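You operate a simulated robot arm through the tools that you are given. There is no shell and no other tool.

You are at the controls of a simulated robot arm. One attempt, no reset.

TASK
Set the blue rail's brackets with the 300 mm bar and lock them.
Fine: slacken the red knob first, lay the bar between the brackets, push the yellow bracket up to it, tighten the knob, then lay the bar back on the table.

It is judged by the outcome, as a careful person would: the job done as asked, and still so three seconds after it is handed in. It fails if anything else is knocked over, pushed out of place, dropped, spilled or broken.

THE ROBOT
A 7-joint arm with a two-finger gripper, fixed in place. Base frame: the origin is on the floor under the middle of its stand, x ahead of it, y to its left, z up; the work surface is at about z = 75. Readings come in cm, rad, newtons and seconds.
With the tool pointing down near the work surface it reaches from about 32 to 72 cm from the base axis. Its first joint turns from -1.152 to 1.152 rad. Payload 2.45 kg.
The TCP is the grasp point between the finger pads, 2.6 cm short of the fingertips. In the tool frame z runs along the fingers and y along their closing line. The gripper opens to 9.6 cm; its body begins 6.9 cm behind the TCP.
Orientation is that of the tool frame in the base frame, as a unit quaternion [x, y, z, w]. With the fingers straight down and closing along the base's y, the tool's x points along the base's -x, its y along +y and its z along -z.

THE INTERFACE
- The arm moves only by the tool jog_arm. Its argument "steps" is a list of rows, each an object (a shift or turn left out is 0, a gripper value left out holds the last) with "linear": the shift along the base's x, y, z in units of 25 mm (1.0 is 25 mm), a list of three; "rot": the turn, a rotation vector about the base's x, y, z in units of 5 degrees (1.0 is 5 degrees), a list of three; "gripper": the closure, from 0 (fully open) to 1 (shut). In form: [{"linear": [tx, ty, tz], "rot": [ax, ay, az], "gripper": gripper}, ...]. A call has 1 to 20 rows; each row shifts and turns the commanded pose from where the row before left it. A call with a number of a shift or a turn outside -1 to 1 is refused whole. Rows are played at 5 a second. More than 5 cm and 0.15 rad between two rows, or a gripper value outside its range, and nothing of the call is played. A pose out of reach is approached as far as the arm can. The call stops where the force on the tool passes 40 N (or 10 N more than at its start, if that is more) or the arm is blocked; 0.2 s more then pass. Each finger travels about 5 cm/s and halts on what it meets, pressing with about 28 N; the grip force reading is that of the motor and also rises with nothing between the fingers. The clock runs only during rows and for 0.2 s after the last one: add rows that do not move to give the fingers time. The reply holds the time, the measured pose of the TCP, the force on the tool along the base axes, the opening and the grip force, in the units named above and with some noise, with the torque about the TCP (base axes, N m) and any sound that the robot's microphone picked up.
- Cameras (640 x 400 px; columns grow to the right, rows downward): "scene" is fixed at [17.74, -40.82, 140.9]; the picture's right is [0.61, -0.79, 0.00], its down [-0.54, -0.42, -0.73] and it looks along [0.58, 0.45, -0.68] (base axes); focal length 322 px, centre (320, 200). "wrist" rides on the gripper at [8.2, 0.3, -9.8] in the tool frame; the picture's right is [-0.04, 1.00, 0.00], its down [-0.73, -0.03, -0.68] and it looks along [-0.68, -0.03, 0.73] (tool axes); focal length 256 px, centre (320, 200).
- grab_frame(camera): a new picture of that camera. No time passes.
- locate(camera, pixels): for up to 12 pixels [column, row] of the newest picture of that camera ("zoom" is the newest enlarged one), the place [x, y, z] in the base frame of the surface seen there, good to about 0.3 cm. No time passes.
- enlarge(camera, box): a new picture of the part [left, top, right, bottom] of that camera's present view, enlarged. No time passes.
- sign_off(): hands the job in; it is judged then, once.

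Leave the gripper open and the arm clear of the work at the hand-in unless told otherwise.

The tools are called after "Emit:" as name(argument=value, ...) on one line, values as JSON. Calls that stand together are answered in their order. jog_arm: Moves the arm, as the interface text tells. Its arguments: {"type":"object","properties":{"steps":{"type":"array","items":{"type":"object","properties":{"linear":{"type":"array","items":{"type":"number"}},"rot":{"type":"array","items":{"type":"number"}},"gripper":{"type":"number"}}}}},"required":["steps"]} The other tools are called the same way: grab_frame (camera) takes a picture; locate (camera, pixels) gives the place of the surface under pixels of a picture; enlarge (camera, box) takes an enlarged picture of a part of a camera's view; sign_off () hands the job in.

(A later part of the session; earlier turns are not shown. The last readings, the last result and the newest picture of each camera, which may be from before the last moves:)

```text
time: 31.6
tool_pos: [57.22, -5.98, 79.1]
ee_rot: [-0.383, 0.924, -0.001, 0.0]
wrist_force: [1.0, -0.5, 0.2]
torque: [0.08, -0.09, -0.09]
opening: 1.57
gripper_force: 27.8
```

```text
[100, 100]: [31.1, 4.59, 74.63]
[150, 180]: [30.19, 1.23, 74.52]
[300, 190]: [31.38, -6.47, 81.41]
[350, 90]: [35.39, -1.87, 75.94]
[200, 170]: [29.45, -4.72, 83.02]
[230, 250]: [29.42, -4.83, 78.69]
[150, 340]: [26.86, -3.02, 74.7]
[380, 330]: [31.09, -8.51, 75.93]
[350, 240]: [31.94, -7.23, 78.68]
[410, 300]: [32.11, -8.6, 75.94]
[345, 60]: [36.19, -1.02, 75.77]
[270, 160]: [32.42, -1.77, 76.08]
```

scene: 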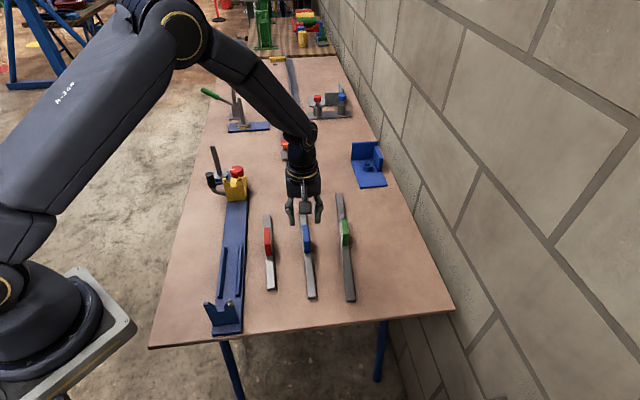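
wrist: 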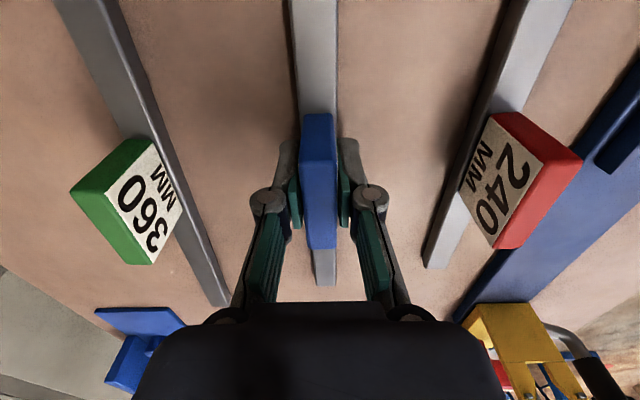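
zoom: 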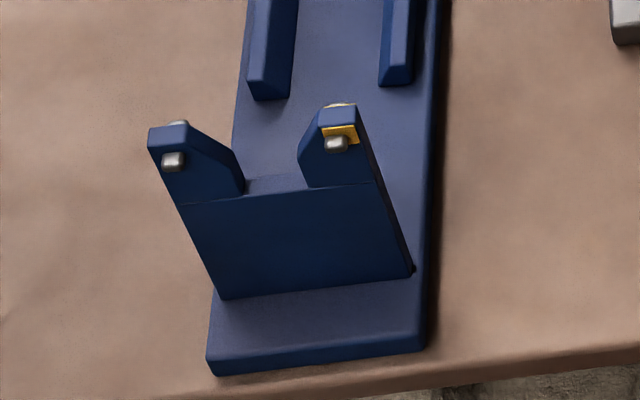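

The fixed bracket's back face is at s≈17.5, so its inner face should be at about s≈18.4. Next I'll measure the gap between the two ribs where the bar will lie.

Emit:
enlarge(camera="scene", box=[200, 235, 264, 290])

Emit:
locate(camera="scene", pixels=[[220, 297], [233, 297], [249, 297], [227, 297], [226, 245], [232, 245], [240, 245], [222, 270], [228, 270], [237, 270], [243, 270], [232, 270]])

```text
7.27 times, centred on (232, 262) of scene
```

zoom: 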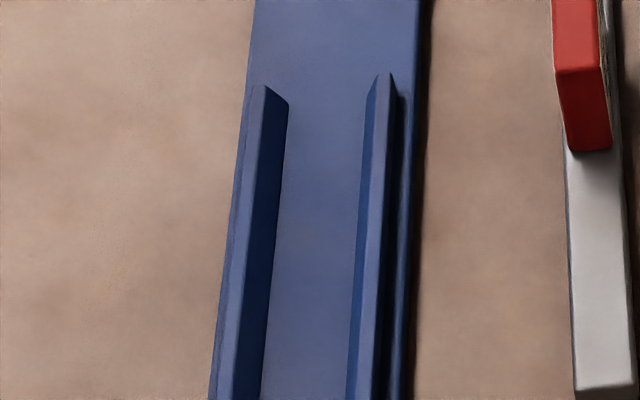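

```text
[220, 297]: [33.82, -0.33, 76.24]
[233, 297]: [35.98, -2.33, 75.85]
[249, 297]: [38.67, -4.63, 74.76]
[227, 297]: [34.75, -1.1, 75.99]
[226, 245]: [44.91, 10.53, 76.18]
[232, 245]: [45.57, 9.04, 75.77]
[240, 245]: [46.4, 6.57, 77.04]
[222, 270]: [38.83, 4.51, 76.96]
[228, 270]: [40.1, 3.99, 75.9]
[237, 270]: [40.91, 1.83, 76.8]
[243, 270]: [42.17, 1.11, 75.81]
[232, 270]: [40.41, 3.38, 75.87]
```

Rib tops are at z≈77. I'll pin down the inner faces of both ribs.

Emit:
enlarge(camera="scene", box=[200, 235, 264, 290])

Emit:
locate(camera="zoom", pixels=[[286, 150], [279, 220], [272, 290], [265, 360], [363, 150], [357, 220], [352, 290], [347, 360], [262, 150], [378, 150], [240, 330], [366, 330]])

```text
7.27 times, centred on (232, 262) of scene
```

zoom: 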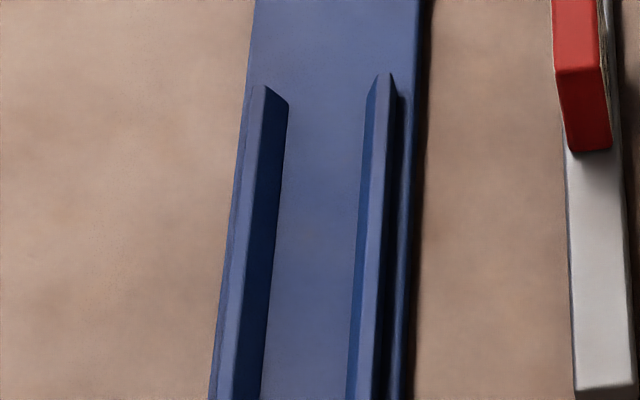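

```text
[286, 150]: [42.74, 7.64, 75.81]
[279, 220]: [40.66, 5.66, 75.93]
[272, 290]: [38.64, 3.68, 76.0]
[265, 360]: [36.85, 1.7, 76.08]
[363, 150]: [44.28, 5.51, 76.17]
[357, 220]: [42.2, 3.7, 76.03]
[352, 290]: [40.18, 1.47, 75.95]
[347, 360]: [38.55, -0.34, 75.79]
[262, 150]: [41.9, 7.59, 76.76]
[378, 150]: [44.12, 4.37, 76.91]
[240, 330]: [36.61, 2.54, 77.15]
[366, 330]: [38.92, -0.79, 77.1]
```

The rib gap runs from n≈-27.4 to -24.8, so the bar's centreline should go to n≈-26.1. I'll lift the bar straight up, check the weight and grip, then carry it over the rail at z≈95.

Emit:
jog_arm(steps=[{"linear": [0, 0, 0.3]}, {"linear": [0, 0, 0.6]}, {"linear": [0, 0, 0.9]}, {"linear": [0, 0, 0.9]}, {"linear": [0, 0, 0.9]}, {"linear": [0, 0, 0.9]}, {"linear": [0, 0, 0.9]}, {"linear": [0, 0, 0.9]}, {"linear": [0, 0, 0]}])

Emit:
grab_frame(camera="wrist")

Emit:
grab_frame(camera="scene")

```text
time: 33.6
tool_pos: [57.03, -5.71, 94.98]
ee_rot: [-0.382, 0.924, 0.0, 0.0]
wrist_force: [-0.4, -0.3, -2.7]
torque: [0.0, 0.0, 0.02]
opening: 1.56
gripper_force: 28.0
```

```text
taken
```

wrist: 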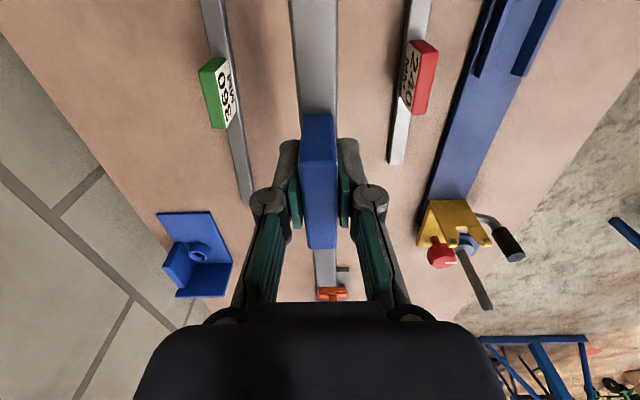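

```text
taken
```

scene: 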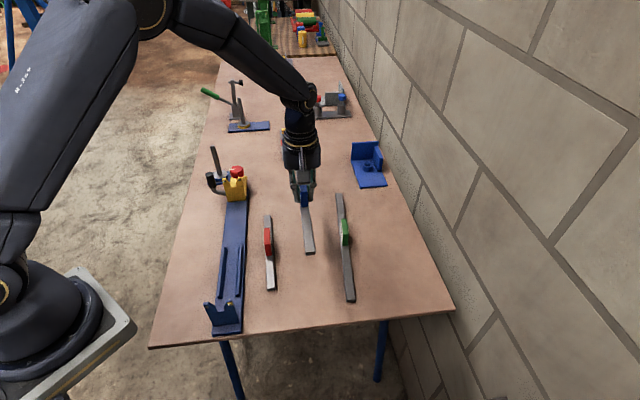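

The bar lifted cleanly at 2.7 N, balanced with no tilt torque. I'll carry it over the rail toward (42.6,5.7), staying at z≈95.

Emit:
jog_arm(steps=[{"linear": [-0.3, 0.24, 0]}, {"linear": [-0.53, 0.42, 0]}, {"linear": [-0.584, 0.462, 0]}, {"linear": [-0.584, 0.462, 0]}, {"linear": [-0.584, 0.462, 0]}, {"linear": [-0.584, 0.462, 0]}, {"linear": [-0.584, 0.462, 0]}, {"linear": [-0.584, 0.462, 0]}, {"linear": [-0.584, 0.462, 0]}, {"linear": [-0.53, 0.42, 0]}, {"linear": [-0.388, 0.31, 0]}, {"linear": [0, 0, 0]}, {"linear": [0, 0, 0]}])

Emit:
grab_frame(camera="wrist")

Emit:
grab_frame(camera="scene")

```text
time: 36.4
tool_pos: [42.48, 5.61, 94.76]
ee_rot: [-0.383, 0.924, 0.0, 0.0]
wrist_force: [-0.1, -0.4, -2.7]
torque: [0.01, 0.01, 0.0]
opening: 1.6
gripper_force: 27.8
```

```text
taken
```

wrist: 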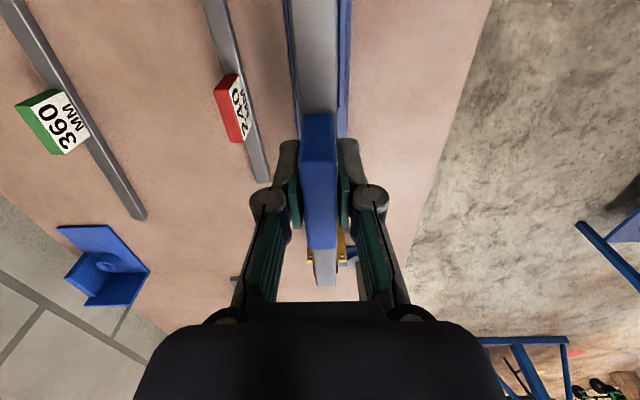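

```text
taken
```

scene: 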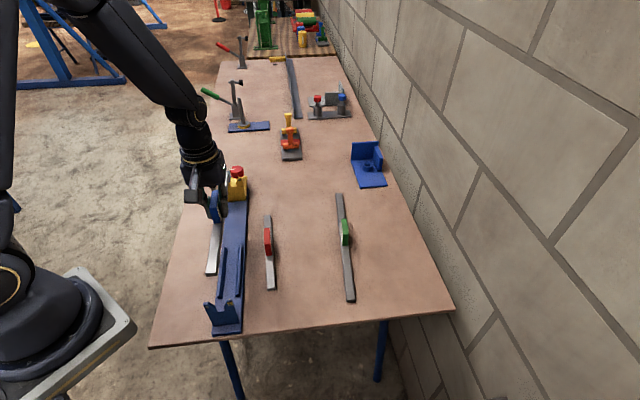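

The bar is over the rail and aligned with it in the wrist view. I'll shift 0.5 cm further from the fixed bracket for clearance, lower to z≈86, and check against the ribs and bracket.

Emit:
jog_arm(steps=[{"linear": [0.14, 0.14, -0.5]}, {"linear": [0, 0, -0.8]}, {"linear": [0, 0, -0.8]}, {"linear": [0, 0, -0.8]}, {"linear": [0, 0, -0.6]}, {"linear": [0, 0, 0]}])

Emit:
enlarge(camera="scene", box=[170, 180, 290, 340])

Emit:
grab_frame(camera="wrist")

```text
time: 37.8
tool_pos: [42.84, 5.86, 86.29]
ee_rot: [-0.382, 0.924, 0.0, 0.0]
wrist_force: [0.2, -0.1, -3.3]
torque: [0.03, -0.04, 0.02]
opening: 1.57
gripper_force: 28.6
```

```text
2.50 times, centred on (230, 260) of scene
```

zoom: 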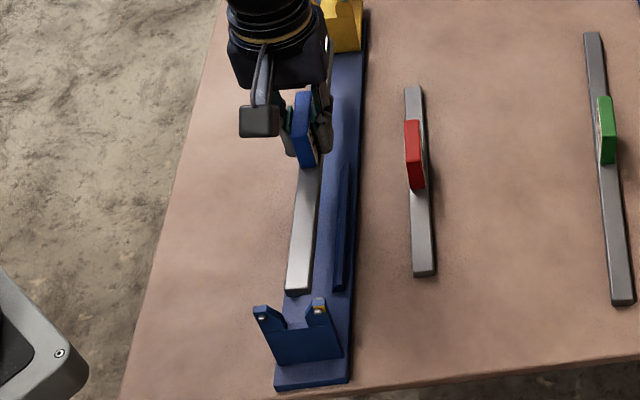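

```text
taken
```

wrist: 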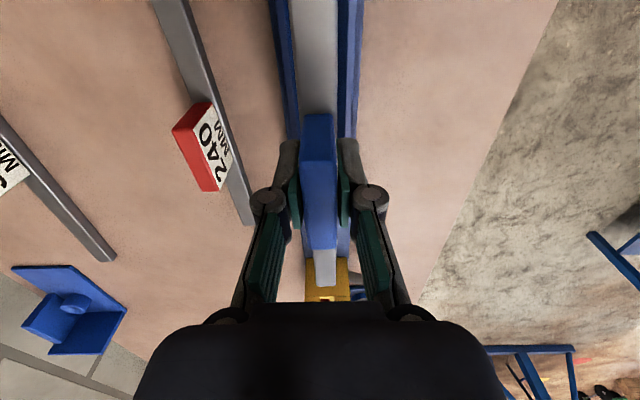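

In the wrist view the bar sits centred over the rail: bar centre at column 314, rail centre near 316. I'll check the bar's near end and n-position with locate.

Emit:
locate(camera="zoom", pixels=[[291, 286], [308, 287], [299, 280], [300, 200], [313, 200], [306, 230], [260, 310], [318, 305], [302, 322], [290, 325], [305, 130], [300, 291]])

Emit:
locate(camera="wrist", pixels=[[292, 5], [334, 5], [314, 5], [304, 90], [334, 90], [318, 130], [282, 5], [345, 5], [316, 284], [335, 284], [326, 278], [318, 240]])

```text
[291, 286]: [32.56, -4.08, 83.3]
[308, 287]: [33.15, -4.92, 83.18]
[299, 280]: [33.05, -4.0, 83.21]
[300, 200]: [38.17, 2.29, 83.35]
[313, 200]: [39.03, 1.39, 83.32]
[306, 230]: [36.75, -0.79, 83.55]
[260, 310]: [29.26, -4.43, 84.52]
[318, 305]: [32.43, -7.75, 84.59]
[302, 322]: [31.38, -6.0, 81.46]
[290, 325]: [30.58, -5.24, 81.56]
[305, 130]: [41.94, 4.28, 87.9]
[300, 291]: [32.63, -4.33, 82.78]
```

```text
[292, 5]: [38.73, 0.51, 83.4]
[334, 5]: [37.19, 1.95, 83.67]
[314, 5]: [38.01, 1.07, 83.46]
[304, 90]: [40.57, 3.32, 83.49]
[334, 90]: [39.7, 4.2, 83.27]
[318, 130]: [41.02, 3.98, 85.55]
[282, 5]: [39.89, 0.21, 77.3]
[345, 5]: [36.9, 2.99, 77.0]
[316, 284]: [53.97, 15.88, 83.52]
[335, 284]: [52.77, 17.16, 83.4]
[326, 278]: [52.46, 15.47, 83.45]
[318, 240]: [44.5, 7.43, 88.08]
```

The bar's centreline is at n≈-26.05, matching the rib gap centre of -26.1. Its near end is at s≈19.85, clear of the fixed bracket. I'll lower it between the ribs to just above the rail.

Emit:
jog_arm(steps=[{"linear": [0, 0, -0.5]}, {"linear": [0, 0, -0.6]}, {"linear": [0, 0, -0.5]}, {"linear": [0, 0, -0.4]}, {"linear": [0, 0, -0.2]}, {"linear": [0, 0, 0]}])

Emit:
enlarge(camera="scene", box=[180, 200, 290, 340])

Emit:
enlarge(camera="wrist", box=[220, 0, 420, 125])

```text
time: 39.2
tool_pos: [42.93, 6.08, 80.62]
ee_rot: [-0.383, 0.924, 0.0, 0.0]
wrist_force: [0.3, 0.7, -4.0]
torque: [-0.01, 0.0, 0.01]
opening: 1.56
gripper_force: 27.9
```

```text
2.86 times, centred on (235, 270) of scene
```

zoom: 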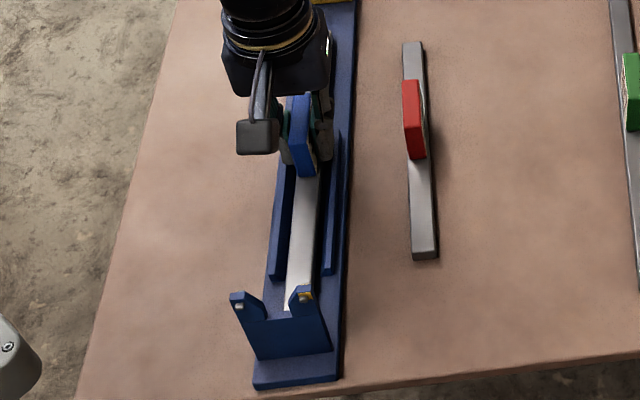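

```text
3.20 times, centred on (320, 62) of wrist
```

zoom: 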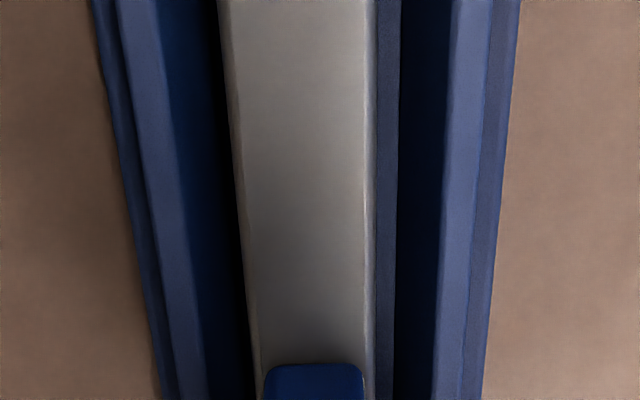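

The bar is between the ribs with clearance on both sides and still just off the rail. I'll creep down in 1 mm steps.

Emit:
jog_arm(steps=[{"linear": [0, 0, -0.04]}, {"linear": [0, 0, -0.04]}, {"linear": [0, 0, -0.04]}, {"linear": [0, 0, 0]}])

```text
time: 40.2
tool_pos: [42.9, 5.96, 80.32]
ee_rot: [-0.382, 0.924, 0.0, 0.0]
wrist_force: [0.2, -0.4, -3.3]
torque: [-0.02, 0.01, -0.02]
opening: 1.57
gripper_force: 28.1
```

Fz is still just the bar's weight, so I'll creep on.

Emit:
jog_arm(steps=[{"linear": [0, 0, -0.03]}, {"linear": [0, 0, -0.03]}, {"linear": [0, 0, 0]}])

```text
time: 41.0
tool_pos: [42.86, 6.03, 79.99]
ee_rot: [-0.383, 0.924, 0.001, 0.001]
wrist_force: [-3.2, 0.3, 24.8]
torque: [0.03, 0.11, 0.01]
opening: 1.61
gripper_force: 27.8
```

The bar touched the rail, with Fz at +25 N. I'll ease up about 1.5 mm to remove the load, then slide the bar about 0.9 cm toward the fixed bracket before creeping to contact.

Emit:
jog_arm(steps=[{"linear": [0, 0, 0.07]}, {"linear": [-0.07, -0.07, 0]}, {"linear": [-0.07, -0.07, 0]}, {"linear": [-0.06, -0.06, 0]}, {"linear": [-0.06, -0.06, 0]}, {"linear": [0, 0, 0]}])

Emit:
enlarge(camera="scene", box=[195, 270, 259, 340])

```text
time: 42.4
tool_pos: [42.28, 5.41, 80.16]
ee_rot: [-0.382, 0.924, 0.0, 0.0]
wrist_force: [0.1, -1.0, -3.7]
torque: [0.03, -0.03, -0.01]
opening: 1.58
gripper_force: 28.1
```

```text
5.71 times, centred on (227, 305) of scene
```

zoom: 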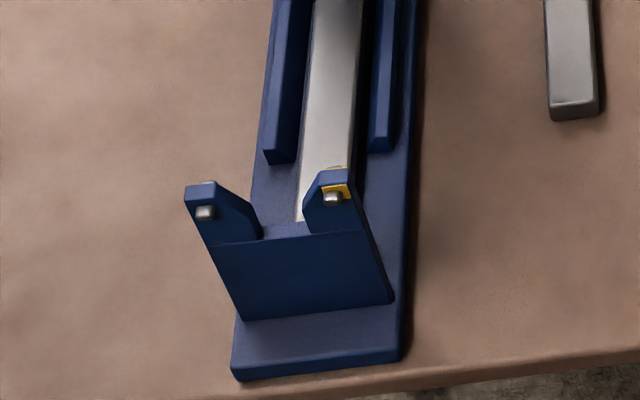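

There's no contact yet. I'll creep toward the fixed bracket in about 1 mm steps while watching the side force.

Emit:
jog_arm(steps=[{"linear": [-0.025, -0.025, 0]}, {"linear": [-0.025, -0.025, 0]}, {"linear": [-0.025, -0.025, 0]}, {"linear": [0, 0, 0]}])

```text
time: 43.4
tool_pos: [42.02, 5.2, 80.27]
ee_rot: [-0.382, 0.924, 0.0, 0.0]
wrist_force: [0.3, 0.3, -3.5]
torque: [0.0, -0.03, -0.02]
opening: 1.58
gripper_force: 26.9
```

Emit:
jog_arm(steps=[{"linear": [-0.025, -0.025, 0]}, {"linear": [-0.025, -0.025, 0]}, {"linear": [0, 0, 0]}])

```text
time: 44.2
tool_pos: [42.0, 5.07, 80.31]
ee_rot: [-0.382, 0.924, 0.0, -0.001]
wrist_force: [-0.1, -0.6, -4.0]
torque: [0.03, 0.0, -0.01]
opening: 1.55
gripper_force: 27.5
```

Still free. I'll keep creeping.

Emit:
jog_arm(steps=[{"linear": [-0.025, -0.025, 0]}, {"linear": [-0.025, -0.025, 0]}, {"linear": [0, 0, 0]}])

Emit:
enlarge(camera="scene", box=[205, 290, 253, 330])

```text
time: 45.0
tool_pos: [41.79, 4.95, 80.31]
ee_rot: [-0.383, 0.924, 0.001, -0.001]
wrist_force: [-0.4, 0.7, -2.3]
torque: [0.01, 0.0, 0.01]
opening: 1.56
gripper_force: 27.9
```

```text
10.00 times, centred on (229, 310) of scene
```

zoom: 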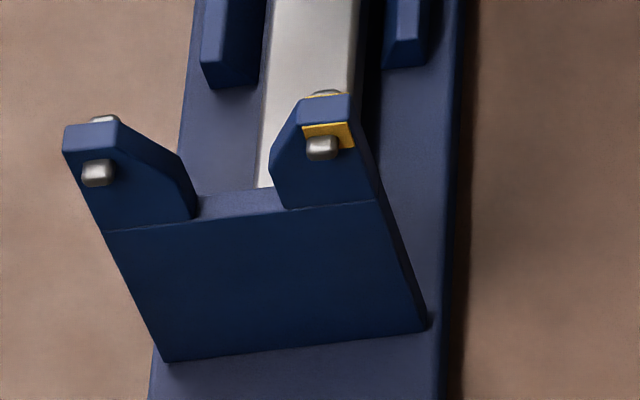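

Emit:
jog_arm(steps=[{"linear": [-0.025, -0.025, 0]}, {"linear": [-0.025, -0.025, 0]}, {"linear": [-0.025, -0.025, 0]}, {"linear": [0, 0, 0]}])

```text
time: 46.0
tool_pos: [41.67, 4.62, 80.19]
ee_rot: [-0.383, 0.924, 0.0, 0.0]
wrist_force: [-1.2, -0.2, -3.4]
torque: [0.03, 0.02, 0.0]
opening: 1.57
gripper_force: 28.2
```

Emit:
jog_arm(steps=[{"linear": [-0.025, -0.025, 0]}, {"linear": [-0.025, -0.025, 0]}, {"linear": [0, 0, 0]}])

```text
time: 46.8
tool_pos: [41.49, 4.58, 80.44]
ee_rot: [-0.383, 0.924, 0.001, 0.0]
wrist_force: [1.8, 4.7, -4.8]
torque: [0.23, -0.15, -0.08]
opening: 1.58
gripper_force: 27.9
```

The side force has risen along +s to about 4.6 N, so the bar's near end has met the fixed bracket. One more small step will confirm it.

Emit:
jog_arm(steps=[{"linear": [-0.02, -0.02, 0]}, {"linear": [0, 0, 0]}])

Emit:
grab_frame(camera="wrist")

Emit:
enlarge(camera="scene", box=[180, 200, 290, 340])

```text
time: 47.4
tool_pos: [41.56, 4.56, 80.21]
ee_rot: [-0.382, 0.924, 0.0, 0.001]
wrist_force: [5.9, 6.6, 0.0]
torque: [-0.15, 0.13, -0.07]
opening: 1.59
gripper_force: 27.9
```

```text
taken
```

wrist: 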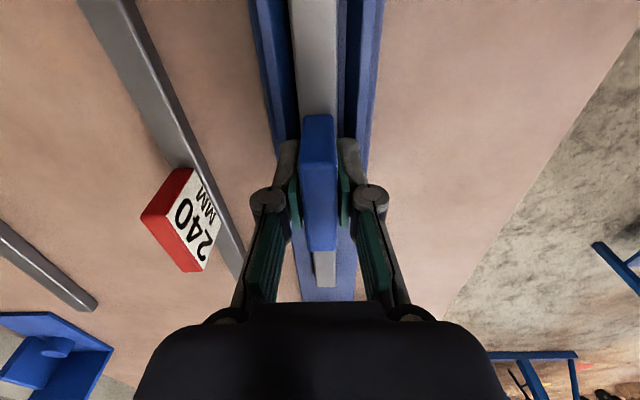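

```text
2.86 times, centred on (235, 270) of scene
```

zoom: 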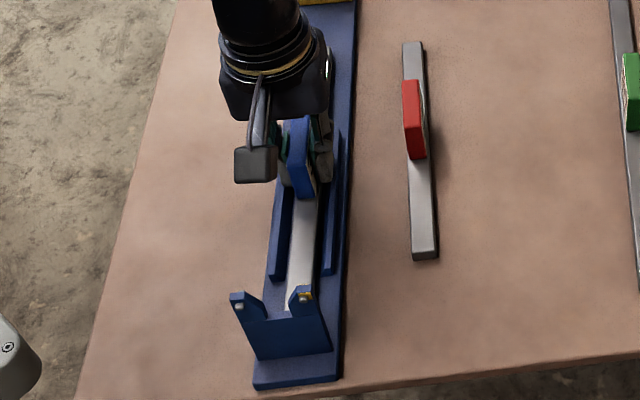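

Contact is firm at about 9 N along the rail, with the bar resting between the ribs. I'll settle it down slightly and open the fingers.

Emit:
jog_arm(steps=[{"linear": [0.005, 0.005, -0.03]}, {"linear": [0, 0, 0]}, {"linear": [0, 0, 0], "gripper": 0.51}, {"linear": [0, 0, 0]}, {"linear": [0, 0, 0]}, {"linear": [0, 0, 0]}])

Emit:
enlarge(camera="wrist", box=[200, 0, 440, 150])

```text
time: 48.8
tool_pos: [41.5, 4.59, 80.19]
ee_rot: [-0.382, 0.924, 0.0, 0.0]
wrist_force: [0.2, 0.1, 0.5]
torque: [-0.03, 0.01, -0.01]
opening: 4.72
gripper_force: 0.1
```

```text
2.67 times, centred on (320, 75) of wrist
```

zoom: 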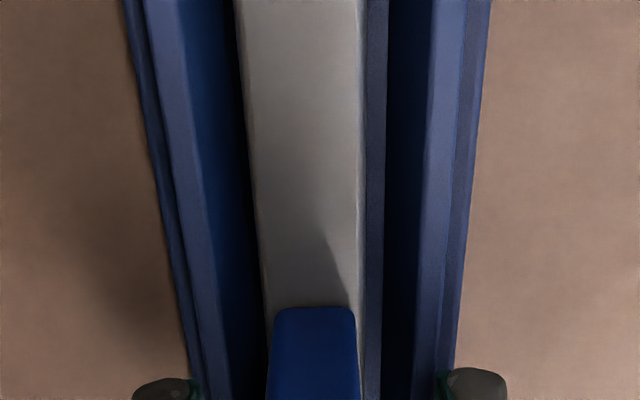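

The fingers are open and the bar is released, lying between the ribs. I'll lift clear and check that it hasn't moved. Next I'll go over the knob at yaw about 96°, which leaves plenty of clockwise travel for tightening.

Emit:
jog_arm(steps=[{"linear": [0, 0, 0.4]}, {"linear": [0, 0, 0.8]}, {"linear": [0, 0, 1]}, {"linear": [0, 0, 1]}, {"linear": [0, 0, 1]}, {"linear": [0, 0, 1]}, {"linear": [0, 0, 1]}, {"linear": [0, 0, 0.45]}, {"linear": [0, 0, 0]}])

Emit:
jog_arm(steps=[{"linear": [0.718, 0.71, 0], "rot": [0, 0, 0.857], "gripper": 0.35}, {"linear": [0.718, 0.71, 0], "rot": [0, 0, 0.857]}, {"linear": [0.718, 0.71, 0], "rot": [0, 0, 0.857]}, {"linear": [0.718, 0.71, 0], "rot": [0, 0, 0.857]}, {"linear": [0.718, 0.71, 0], "rot": [0, 0, 0.857]}, {"linear": [0.718, 0.71, 0], "rot": [0, 0, 0.857]}, {"linear": [0.718, 0.71, 0], "rot": [0, 0, 0.857]}, {"linear": [0.718, 0.71, 0], "rot": [0, 0, 0.857]}, {"linear": [0.718, 0.71, 0], "rot": [0, 0, 0.857]}, {"linear": [0.718, 0.71, 0], "rot": [0, 0, 0.857]}, {"linear": [0.718, 0.71, 0], "rot": [0, 0, 0.857]}, {"linear": [0.718, 0.71, 0], "rot": [0, 0, 0.857]}, {"linear": [0, 0, 0]}])

Emit:
grab_frame(camera="wrist")

Emit:
enlarge(camera="scene", box=[170, 140, 300, 340])

```text
time: 50.8
tool_pos: [41.47, 4.76, 96.99]
ee_rot: [-0.382, 0.924, 0.0, 0.0]
wrist_force: [0.3, 0.8, 0.1]
torque: [0.01, -0.04, 0.04]
opening: 4.72
gripper_force: 0.1
```

```text
time: 53.6
tool_pos: [62.98, 26.03, 96.82]
ee_rot: [0.746, -0.666, 0.0, 0.0]
wrist_force: [0.1, -0.8, -0.8]
torque: [-0.03, 0.0, 0.01]
opening: 6.26
gripper_force: 0.0
```

```text
taken
```

wrist: 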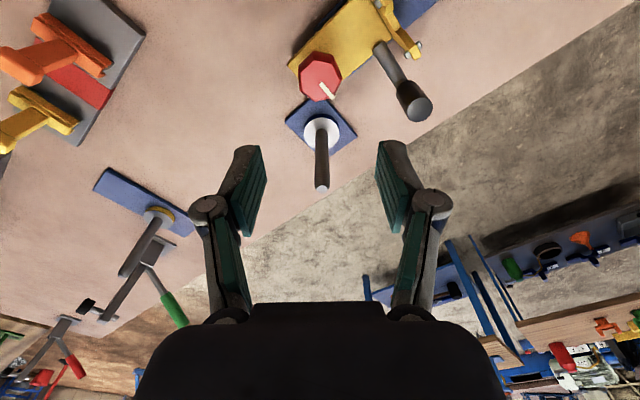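

```text
2.00 times, centred on (235, 240) of scene
```

zoom: 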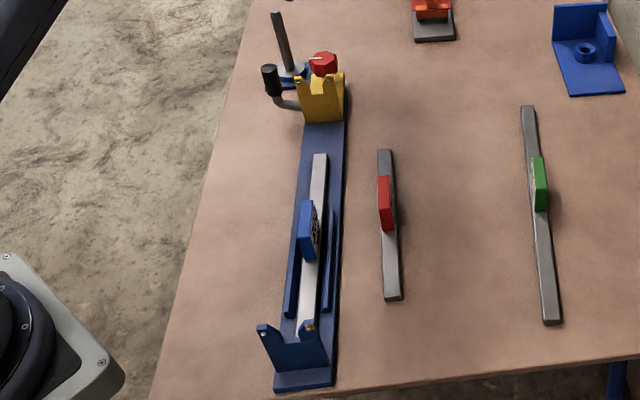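

The bar is lying between the ribs against the fixed bracket. The knob is now at (320,75) in the wrist view, and I'll enlarge it to refine its centre and angle.

Emit:
enlarge(camera="wrist", box=[280, 40, 360, 105])

Emit:
locate(camera="zoom", pixels=[[320, 200], [200, 150], [400, 150]])

```text
6.15 times, centred on (320, 72) of wrist
```

zoom: 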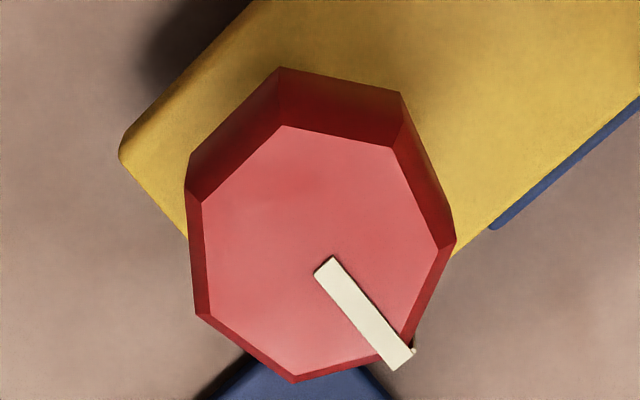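

```text
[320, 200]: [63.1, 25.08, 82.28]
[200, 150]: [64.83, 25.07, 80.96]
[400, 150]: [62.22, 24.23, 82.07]
```

The left flat (zoom x≈205) faces the left pad squarely and the opposite vertex at (441,248) faces the right pad, so the grip angle is right. I'll locate the vertices to get the centre.

Emit:
locate(camera="zoom", pixels=[[283, 132], [389, 153], [434, 246], [398, 332], [296, 366], [213, 309], [207, 206], [318, 250]])

```text
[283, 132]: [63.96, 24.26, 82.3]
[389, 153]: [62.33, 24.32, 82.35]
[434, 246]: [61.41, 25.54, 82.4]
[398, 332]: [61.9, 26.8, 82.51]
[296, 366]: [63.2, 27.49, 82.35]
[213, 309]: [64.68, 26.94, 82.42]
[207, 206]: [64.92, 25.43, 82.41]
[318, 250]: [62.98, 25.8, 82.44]
```

The knob centre is at (63.15,25.87), matching the commanded (63.09,25.94), and its top is still at z 82.4. I'll descend to TCP z≈82.0 around it.

Emit:
jog_arm(steps=[{"linear": [0, 0, -1]}, {"linear": [0, 0, -1]}, {"linear": [0, 0, -1]}, {"linear": [0, 0, -1]}, {"linear": [0, 0, -0.8]}, {"linear": [0, 0, -0.6]}, {"linear": [0, 0, -0.6]}, {"linear": [0, 0, 0]}])

Emit:
grab_frame(camera="wrist")

Emit:
enlarge(camera="scene", box=[180, 110, 300, 220])

```text
time: 55.4
tool_pos: [63.07, 25.68, 81.88]
ee_rot: [0.746, -0.666, 0.0, 0.0]
wrist_force: [0.6, -0.3, -0.4]
torque: [-0.01, -0.04, 0.0]
opening: 6.24
gripper_force: 0.0
```

```text
taken
```

wrist: 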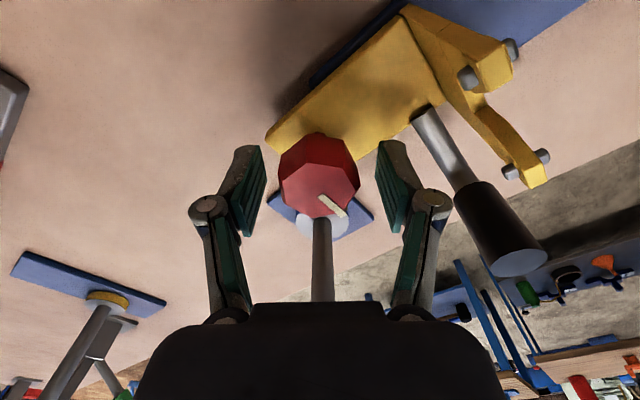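

```text
3.64 times, centred on (240, 165) of scene
```

zoom: 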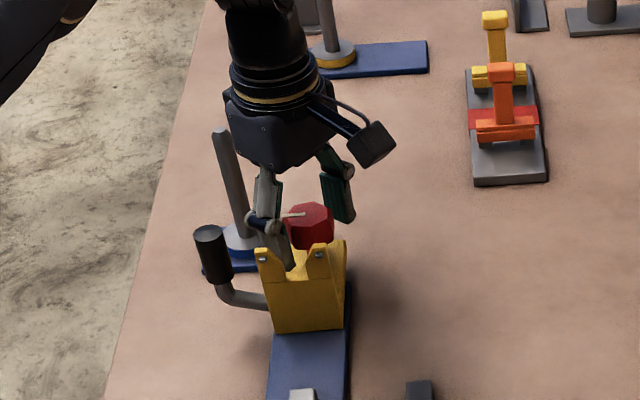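

The knob is centred between the pads and everything is clear. I'll close on the knob.

Emit:
jog_arm(steps=[{"linear": [0, 0, 0], "gripper": 1}, {"linear": [0, 0, 0]}, {"linear": [0, 0, 0]}, {"linear": [0, 0, 0]}, {"linear": [0, 0, 0]}])

Emit:
enlarge(camera="wrist", box=[200, 80, 440, 230])

```text
time: 56.6
tool_pos: [63.04, 25.72, 81.86]
ee_rot: [0.746, -0.666, -0.001, 0.0]
wrist_force: [2.7, -2.3, -1.0]
torque: [0.07, -0.1, -0.05]
opening: 4.07
gripper_force: 45.4
```

```text
2.67 times, centred on (320, 155) of wrist
```

zoom: 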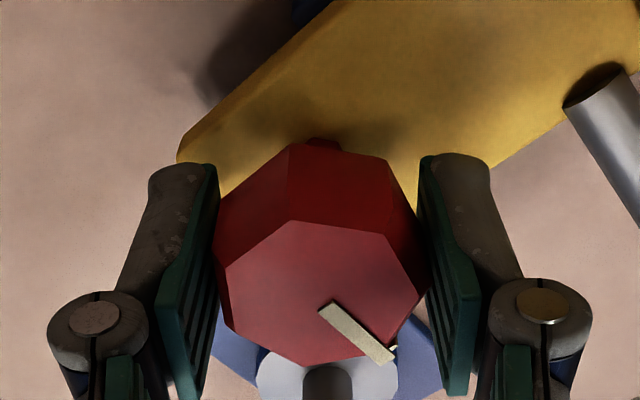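

The grip is good and side forces are small. I'll test whether the bracket is free by moving 0.7 cm along the rail toward the bar.

Emit:
jog_arm(steps=[{"linear": [-0.05, -0.05, 0]}, {"linear": [-0.05, -0.05, 0]}, {"linear": [-0.05, -0.05, 0]}, {"linear": [-0.05, -0.05, 0]}, {"linear": [0, 0, 0]}])

Emit:
enlarge(camera="scene", box=[170, 140, 300, 340])

```text
time: 57.8
tool_pos: [62.6, 25.26, 81.96]
ee_rot: [0.746, -0.666, 0.001, 0.0]
wrist_force: [10.0, -7.7, 2.4]
torque: [0.0, -0.2, -0.03]
opening: 4.08
gripper_force: 44.9
```

```text
2.00 times, centred on (235, 240) of scene
```

zoom: 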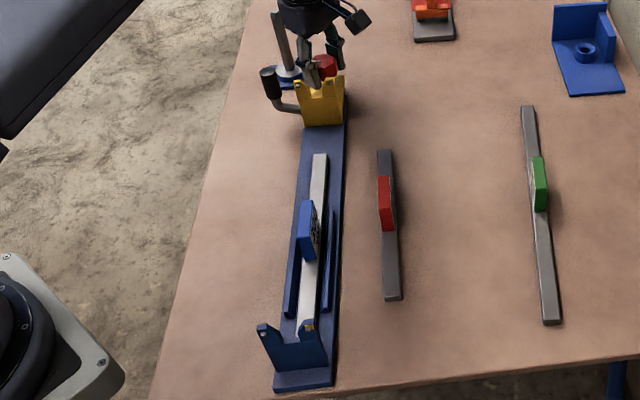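

The bracket moves with the tool, and resistance along the rail is only about 1.6 N, so the knob is truly slack. There is some side load toward -n of about 12 N. I'll trim the lateral position slightly and continue about 2 cm.

Emit:
jog_arm(steps=[{"linear": [0.03, -0.03, 0]}, {"linear": [-0.1, -0.1, 0]}, {"linear": [-0.15, -0.15, 0]}, {"linear": [-0.15, -0.15, 0]}, {"linear": [-0.15, -0.15, 0]}, {"linear": [0, 0, 0]}])

```text
time: 59.2
tool_pos: [61.29, 24.06, 81.89]
ee_rot: [0.745, -0.667, 0.0, -0.001]
wrist_force: [8.5, -7.2, 19.2]
torque: [0.06, -0.24, -0.06]
opening: 4.07
gripper_force: 45.2
```

It's still sliding freely. Side force is about 11 N and vertical about 19 N, both well under the limit. I'll trim a little up and sideways and continue another 2.5 cm.

Emit:
jog_arm(steps=[{"linear": [0.025, -0.025, 0.04]}, {"linear": [-0.14, -0.14, 0]}, {"linear": [-0.14, -0.14, 0]}, {"linear": [-0.14, -0.14, 0]}, {"linear": [-0.14, -0.14, 0]}, {"linear": [-0.14, -0.14, 0]}, {"linear": [0, 0, 0]}])

Emit:
enlarge(camera="scene", box=[190, 160, 290, 260])

```text
time: 60.8
tool_pos: [59.42, 22.22, 81.81]
ee_rot: [0.746, -0.666, -0.001, 0.001]
wrist_force: [0.4, -0.6, 2.1]
torque: [-0.32, -0.17, -0.14]
opening: 4.08
gripper_force: 45.1
```

```text
4.00 times, centred on (240, 210) of scene
```

zoom: 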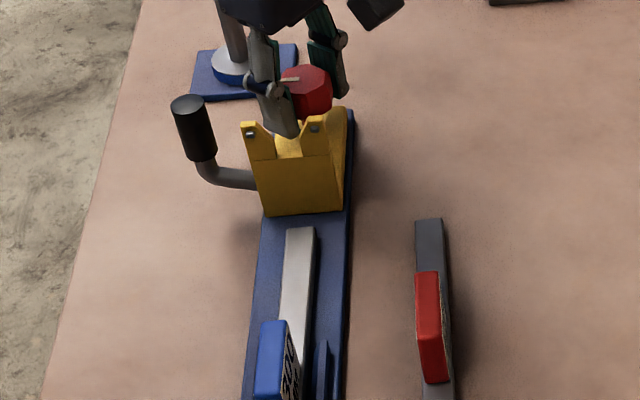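

Forces are near zero, so it's sliding well. The bracket's foot is at zoom (300,213) and the bar's end is at (300,230). I'll measure the remaining gap.

Emit:
locate(camera="zoom", pixels=[[300, 209], [285, 211], [330, 206], [300, 232], [290, 232], [310, 231], [300, 219], [300, 260]])

```text
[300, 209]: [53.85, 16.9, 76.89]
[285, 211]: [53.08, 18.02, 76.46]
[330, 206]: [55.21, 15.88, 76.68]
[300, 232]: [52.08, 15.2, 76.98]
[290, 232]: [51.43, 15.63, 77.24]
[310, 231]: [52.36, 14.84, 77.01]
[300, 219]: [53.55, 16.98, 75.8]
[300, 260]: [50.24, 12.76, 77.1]
```

The bracket face is at s≈50.2 and the bar end at s≈47.7, leaving a gap of about 2.5 cm. I'll move 1.9 cm, then creep.

Emit:
jog_arm(steps=[{"linear": [-0.14, -0.14, 0]}, {"linear": [-0.14, -0.14, 0]}, {"linear": [-0.14, -0.14, 0]}, {"linear": [-0.12, -0.12, 0]}, {"linear": [0, 0, 0]}])

Emit:
enlarge(camera="scene", box=[200, 180, 270, 240])

```text
time: 62.0
tool_pos: [58.15, 20.99, 81.8]
ee_rot: [0.747, -0.665, -0.002, 0.0]
wrist_force: [-2.6, 3.0, -1.6]
torque: [-0.03, -0.15, -0.09]
opening: 4.08
gripper_force: 45.5
```

```text
6.67 times, centred on (235, 210) of scene
```

zoom: 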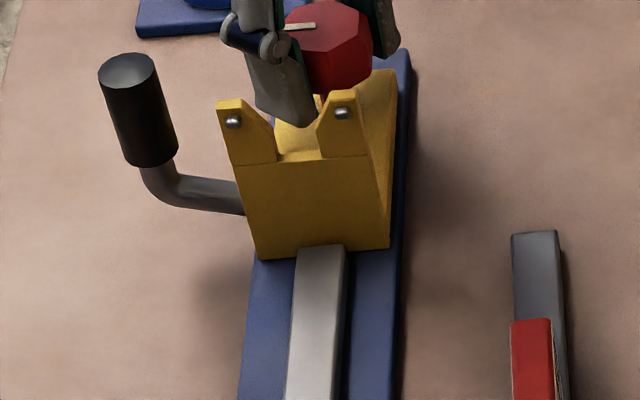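

The gap is nearly closed. I'll creep in about 1 mm steps watching the force along the rail.

Emit:
jog_arm(steps=[{"linear": [-0.025, -0.025, 0]}, {"linear": [-0.025, -0.025, 0]}, {"linear": [-0.025, -0.025, 0]}, {"linear": [0, 0, 0]}])

```text
time: 63.0
tool_pos: [58.03, 20.6, 81.91]
ee_rot: [0.746, -0.666, 0.0, 0.0]
wrist_force: [-3.5, 5.5, -12.9]
torque: [0.51, -0.12, -0.09]
opening: 4.06
gripper_force: 45.3
```

Emit:
jog_arm(steps=[{"linear": [-0.025, -0.025, 0]}, {"linear": [-0.025, -0.025, 0]}, {"linear": [0, 0, 0]}])

Emit:
enlarge(camera="scene", box=[215, 195, 263, 235])

```text
time: 63.8
tool_pos: [58.0, 20.58, 81.91]
ee_rot: [0.746, -0.666, 0.0, 0.0]
wrist_force: [4.3, 7.4, -19.3]
torque: [-0.28, -0.14, -0.08]
opening: 4.08
gripper_force: 44.9
```

```text
10.00 times, centred on (239, 215) of scene
```

zoom: 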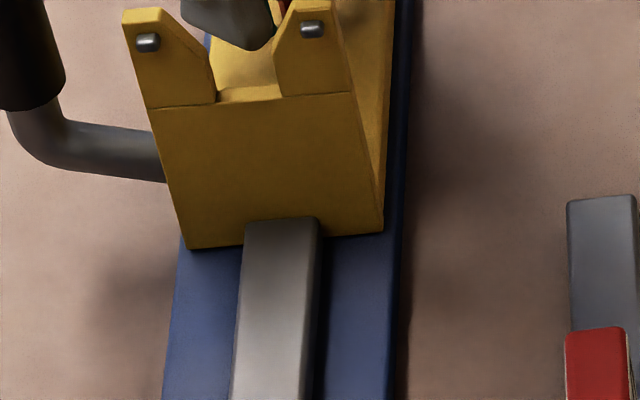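

The force along the rail has risen to about 8 N, so the yellow bracket has met the bar. I'll relax the vertical pull by 1 mm and press one more small step to confirm.

Emit:
jog_arm(steps=[{"linear": [0, 0, -0.05]}, {"linear": [-0.015, -0.015, 0]}, {"linear": [0, 0, 0]}])

```text
time: 64.6
tool_pos: [57.94, 20.66, 81.9]
ee_rot: [0.747, -0.665, 0.001, -0.001]
wrist_force: [2.2, 7.4, 3.8]
torque: [-0.26, 0.05, -0.06]
opening: 4.07
gripper_force: 45.2
```

Emit:
jog_arm(steps=[{"linear": [-0.025, -0.025, 0]}, {"linear": [0, 0, 0]}])

Emit:
enlarge(camera="scene", box=[195, 180, 275, 340])

```text
time: 65.2
tool_pos: [57.92, 20.66, 81.81]
ee_rot: [0.746, -0.666, 0.001, -0.003]
wrist_force: [15.2, 11.6, -6.0]
torque: [0.04, -0.23, -0.06]
opening: 4.08
gripper_force: 44.7
```

```text
2.50 times, centred on (235, 260) of scene
```

zoom: 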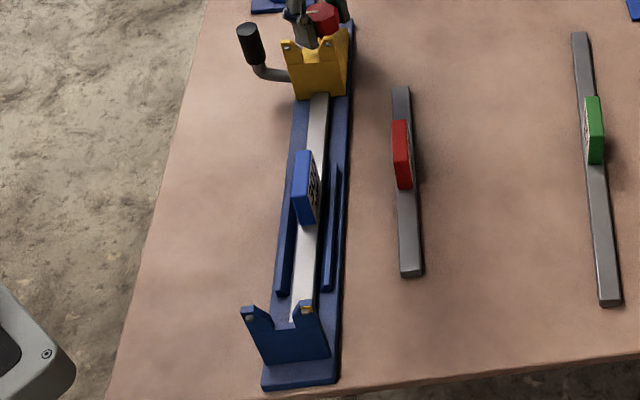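

The push force rose to 19 N along the rail with no further motion. The bar is now firmly between both brackets. Still holding this light push, I'll tighten clockwise, starting with 20°.

Emit:
jog_arm(steps=[{"rot": [0, 0, -0.5]}, {"rot": [0, 0, -0.5]}, {"rot": [0, 0, -0.5]}, {"rot": [0, 0, -0.5]}, {"rot": [0, 0, -0.5]}, {"rot": [0, 0, -0.5]}, {"rot": [0, 0, -0.5]}, {"rot": [0, 0, -0.5]}, {"linear": [0, 0, 0]}])

Emit:
enlarge(camera="wrist", box=[200, 80, 440, 230])

```text
time: 67.2
tool_pos: [57.93, 20.63, 81.97]
ee_rot: [-0.618, 0.786, 0.0, 0.003]
wrist_force: [14.6, 12.2, 7.2]
torque: [0.39, -0.12, 0.01]
opening: 4.05
gripper_force: 45.1
```

```text
2.67 times, centred on (320, 155) of wrist
```

zoom: 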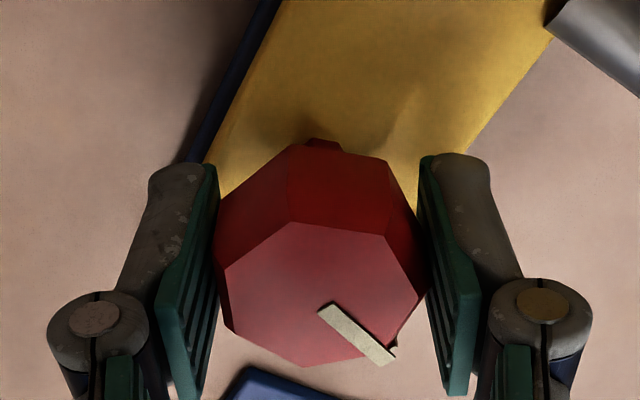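

The knob is turning with the gripper and the push is still 19 N. I'll continue 40° clockwise.

Emit:
jog_arm(steps=[{"rot": [0, 0, -0.5]}, {"rot": [0, 0, -0.5]}, {"rot": [0, 0, -0.5]}, {"rot": [0, 0, -0.5]}, {"rot": [0, 0, -0.5]}, {"rot": [0, 0, -0.5]}, {"rot": [0, 0, -0.5]}, {"rot": [0, 0, -0.5]}, {"linear": [0, 0, 0]}])

Emit:
jog_arm(steps=[{"rot": [0, 0, -0.5]}, {"rot": [0, 0, -0.5]}, {"rot": [0, 0, -0.5]}, {"rot": [0, 0, -0.5]}, {"rot": [0, 0, -0.5]}, {"rot": [0, 0, -0.5]}, {"rot": [0, 0, -0.5]}, {"rot": [0, 0, -0.5]}, {"linear": [0, 0, 0]}])

Emit:
enlarge(camera="wrist", box=[200, 80, 440, 230])

```text
time: 69.2
tool_pos: [57.91, 20.67, 81.81]
ee_rot: [-0.472, 0.881, 0.0, 0.004]
wrist_force: [16.5, 13.4, 9.9]
torque: [0.11, -0.18, -0.01]
opening: 4.02
gripper_force: 45.0
```

```text
time: 71.2
tool_pos: [57.92, 20.49, 81.86]
ee_rot: [-0.311, 0.95, 0.001, 0.003]
wrist_force: [12.6, 9.8, 15.6]
torque: [0.31, -0.3, 0.01]
opening: 4.06
gripper_force: 45.3
```

```text
2.67 times, centred on (320, 155) of wrist
```

zoom: 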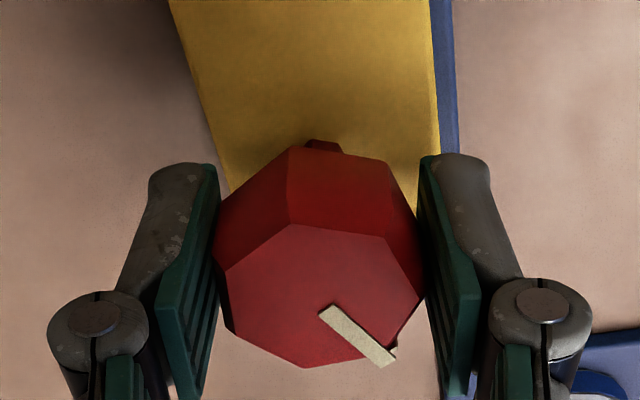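

60° turned and the push is still about 16 N. I'll continue in 15° increments and watch the torque.

Emit:
jog_arm(steps=[{"rot": [0, 0, -0.5]}, {"rot": [0, 0, -0.5]}, {"rot": [0, 0, -0.5]}, {"rot": [0, 0, -0.5]}, {"rot": [0, 0, -0.5]}, {"rot": [0, 0, -0.5]}, {"linear": [0, 0, 0]}])

Emit:
jog_arm(steps=[{"rot": [0, 0, -0.5]}, {"rot": [0, 0, -0.5]}, {"rot": [0, 0, -0.5]}, {"rot": [0, 0, -0.5]}, {"linear": [0, 0, 0]}])

Emit:
enlarge(camera="wrist", box=[200, 80, 440, 230])

```text
time: 72.8
tool_pos: [57.96, 20.61, 81.78]
ee_rot: [-0.185, 0.983, 0.001, 0.001]
wrist_force: [12.6, 9.0, 11.9]
torque: [0.21, -0.47, -0.01]
opening: 4.06
gripper_force: 44.8
```

```text
time: 74.0
tool_pos: [57.84, 20.51, 81.83]
ee_rot: [-0.099, 0.995, 0.001, 0.001]
wrist_force: [17.3, 12.3, 0.1]
torque: [0.09, -0.08, 0.03]
opening: 4.08
gripper_force: 44.8
```

```text
2.67 times, centred on (320, 155) of wrist
```

zoom: 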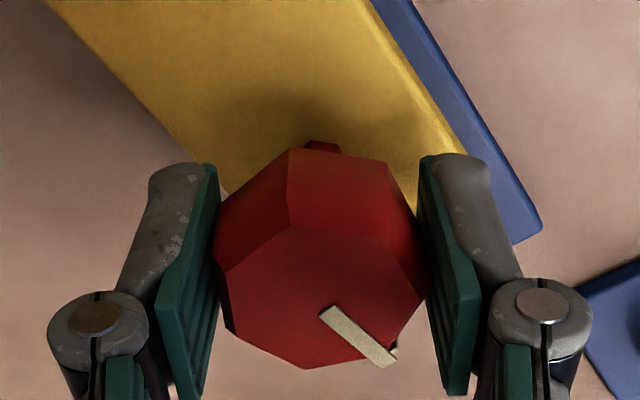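

85° so far with no torque rise yet. The original locked angle is about 5° further, so I'll continue in small steps and watch for the stop.

Emit:
jog_arm(steps=[{"rot": [0, 0, -0.5]}, {"rot": [0, 0, -0.5]}, {"linear": [0, 0, 0]}])

Emit:
jog_arm(steps=[{"rot": [0, 0, -0.5]}, {"rot": [0, 0, -0.5]}, {"linear": [0, 0, 0]}])

Emit:
jog_arm(steps=[{"rot": [0, 0, -0.5]}, {"rot": [0, 0, -0.5]}, {"linear": [0, 0, 0]}])

Emit:
enlarge(camera="wrist", box=[200, 80, 440, 230])

```text
time: 74.8
tool_pos: [57.99, 20.61, 81.83]
ee_rot: [-0.056, 0.998, 0.001, 0.002]
wrist_force: [15.9, 13.4, 0.1]
torque: [0.18, -0.18, 0.0]
opening: 4.08
gripper_force: 44.8
```

```text
time: 75.6
tool_pos: [57.88, 20.58, 81.82]
ee_rot: [-0.013, 1.0, 0.0, 0.0]
wrist_force: [6.2, 12.0, 6.2]
torque: [0.1, -0.53, 0.39]
opening: 4.05
gripper_force: 44.8
```

```text
time: 76.4
tool_pos: [57.63, 20.5, 81.93]
ee_rot: [0.031, 1.0, 0.0, -0.001]
wrist_force: [-4.2, 12.0, 18.5]
torque: [0.11, 0.27, 0.95]
opening: 4.06
gripper_force: 44.9
```

```text
2.67 times, centred on (320, 155) of wrist
```

zoom: 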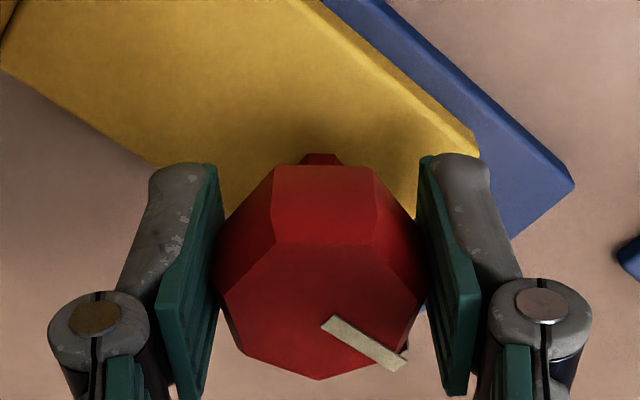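

The torque climbed from 0 to 0.4 and then 0.95 N·m, and the knob began to slip slightly in the pads. It's hard against the tight stop, with the pointer back at its original locked angle. I'll open the fingers and look.

Emit:
jog_arm(steps=[{"linear": [0, 0, 0], "gripper": 0.35}, {"linear": [0, 0, 0]}, {"linear": [0, 0, 0]}, {"linear": [0, 0, 0]}])

Emit:
grab_frame(camera="wrist")

Emit:
enlarge(camera="scene", box=[215, 180, 271, 230])

```text
time: 77.4
tool_pos: [57.71, 20.47, 81.82]
ee_rot: [0.03, 1.0, 0.001, 0.0]
wrist_force: [-0.4, -0.5, -1.4]
torque: [-0.03, 0.03, 0.03]
opening: 6.24
gripper_force: 0.1
```

```text
taken
```

wrist: 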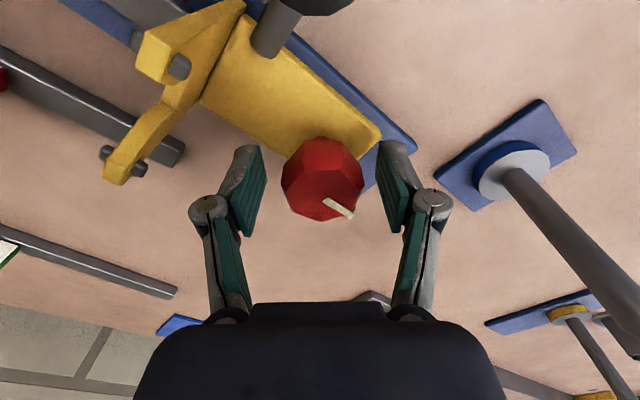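

```text
8.00 times, centred on (243, 205) of scene
```

zoom: 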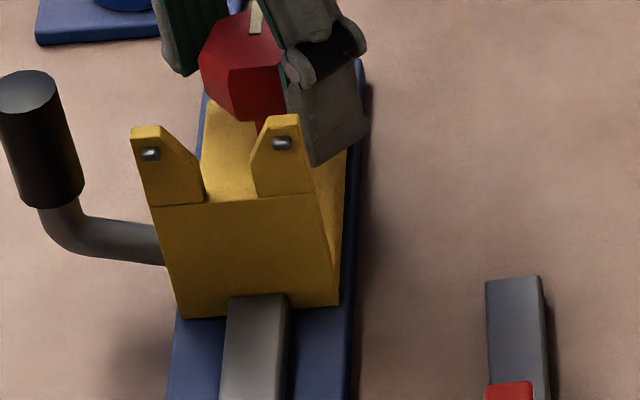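

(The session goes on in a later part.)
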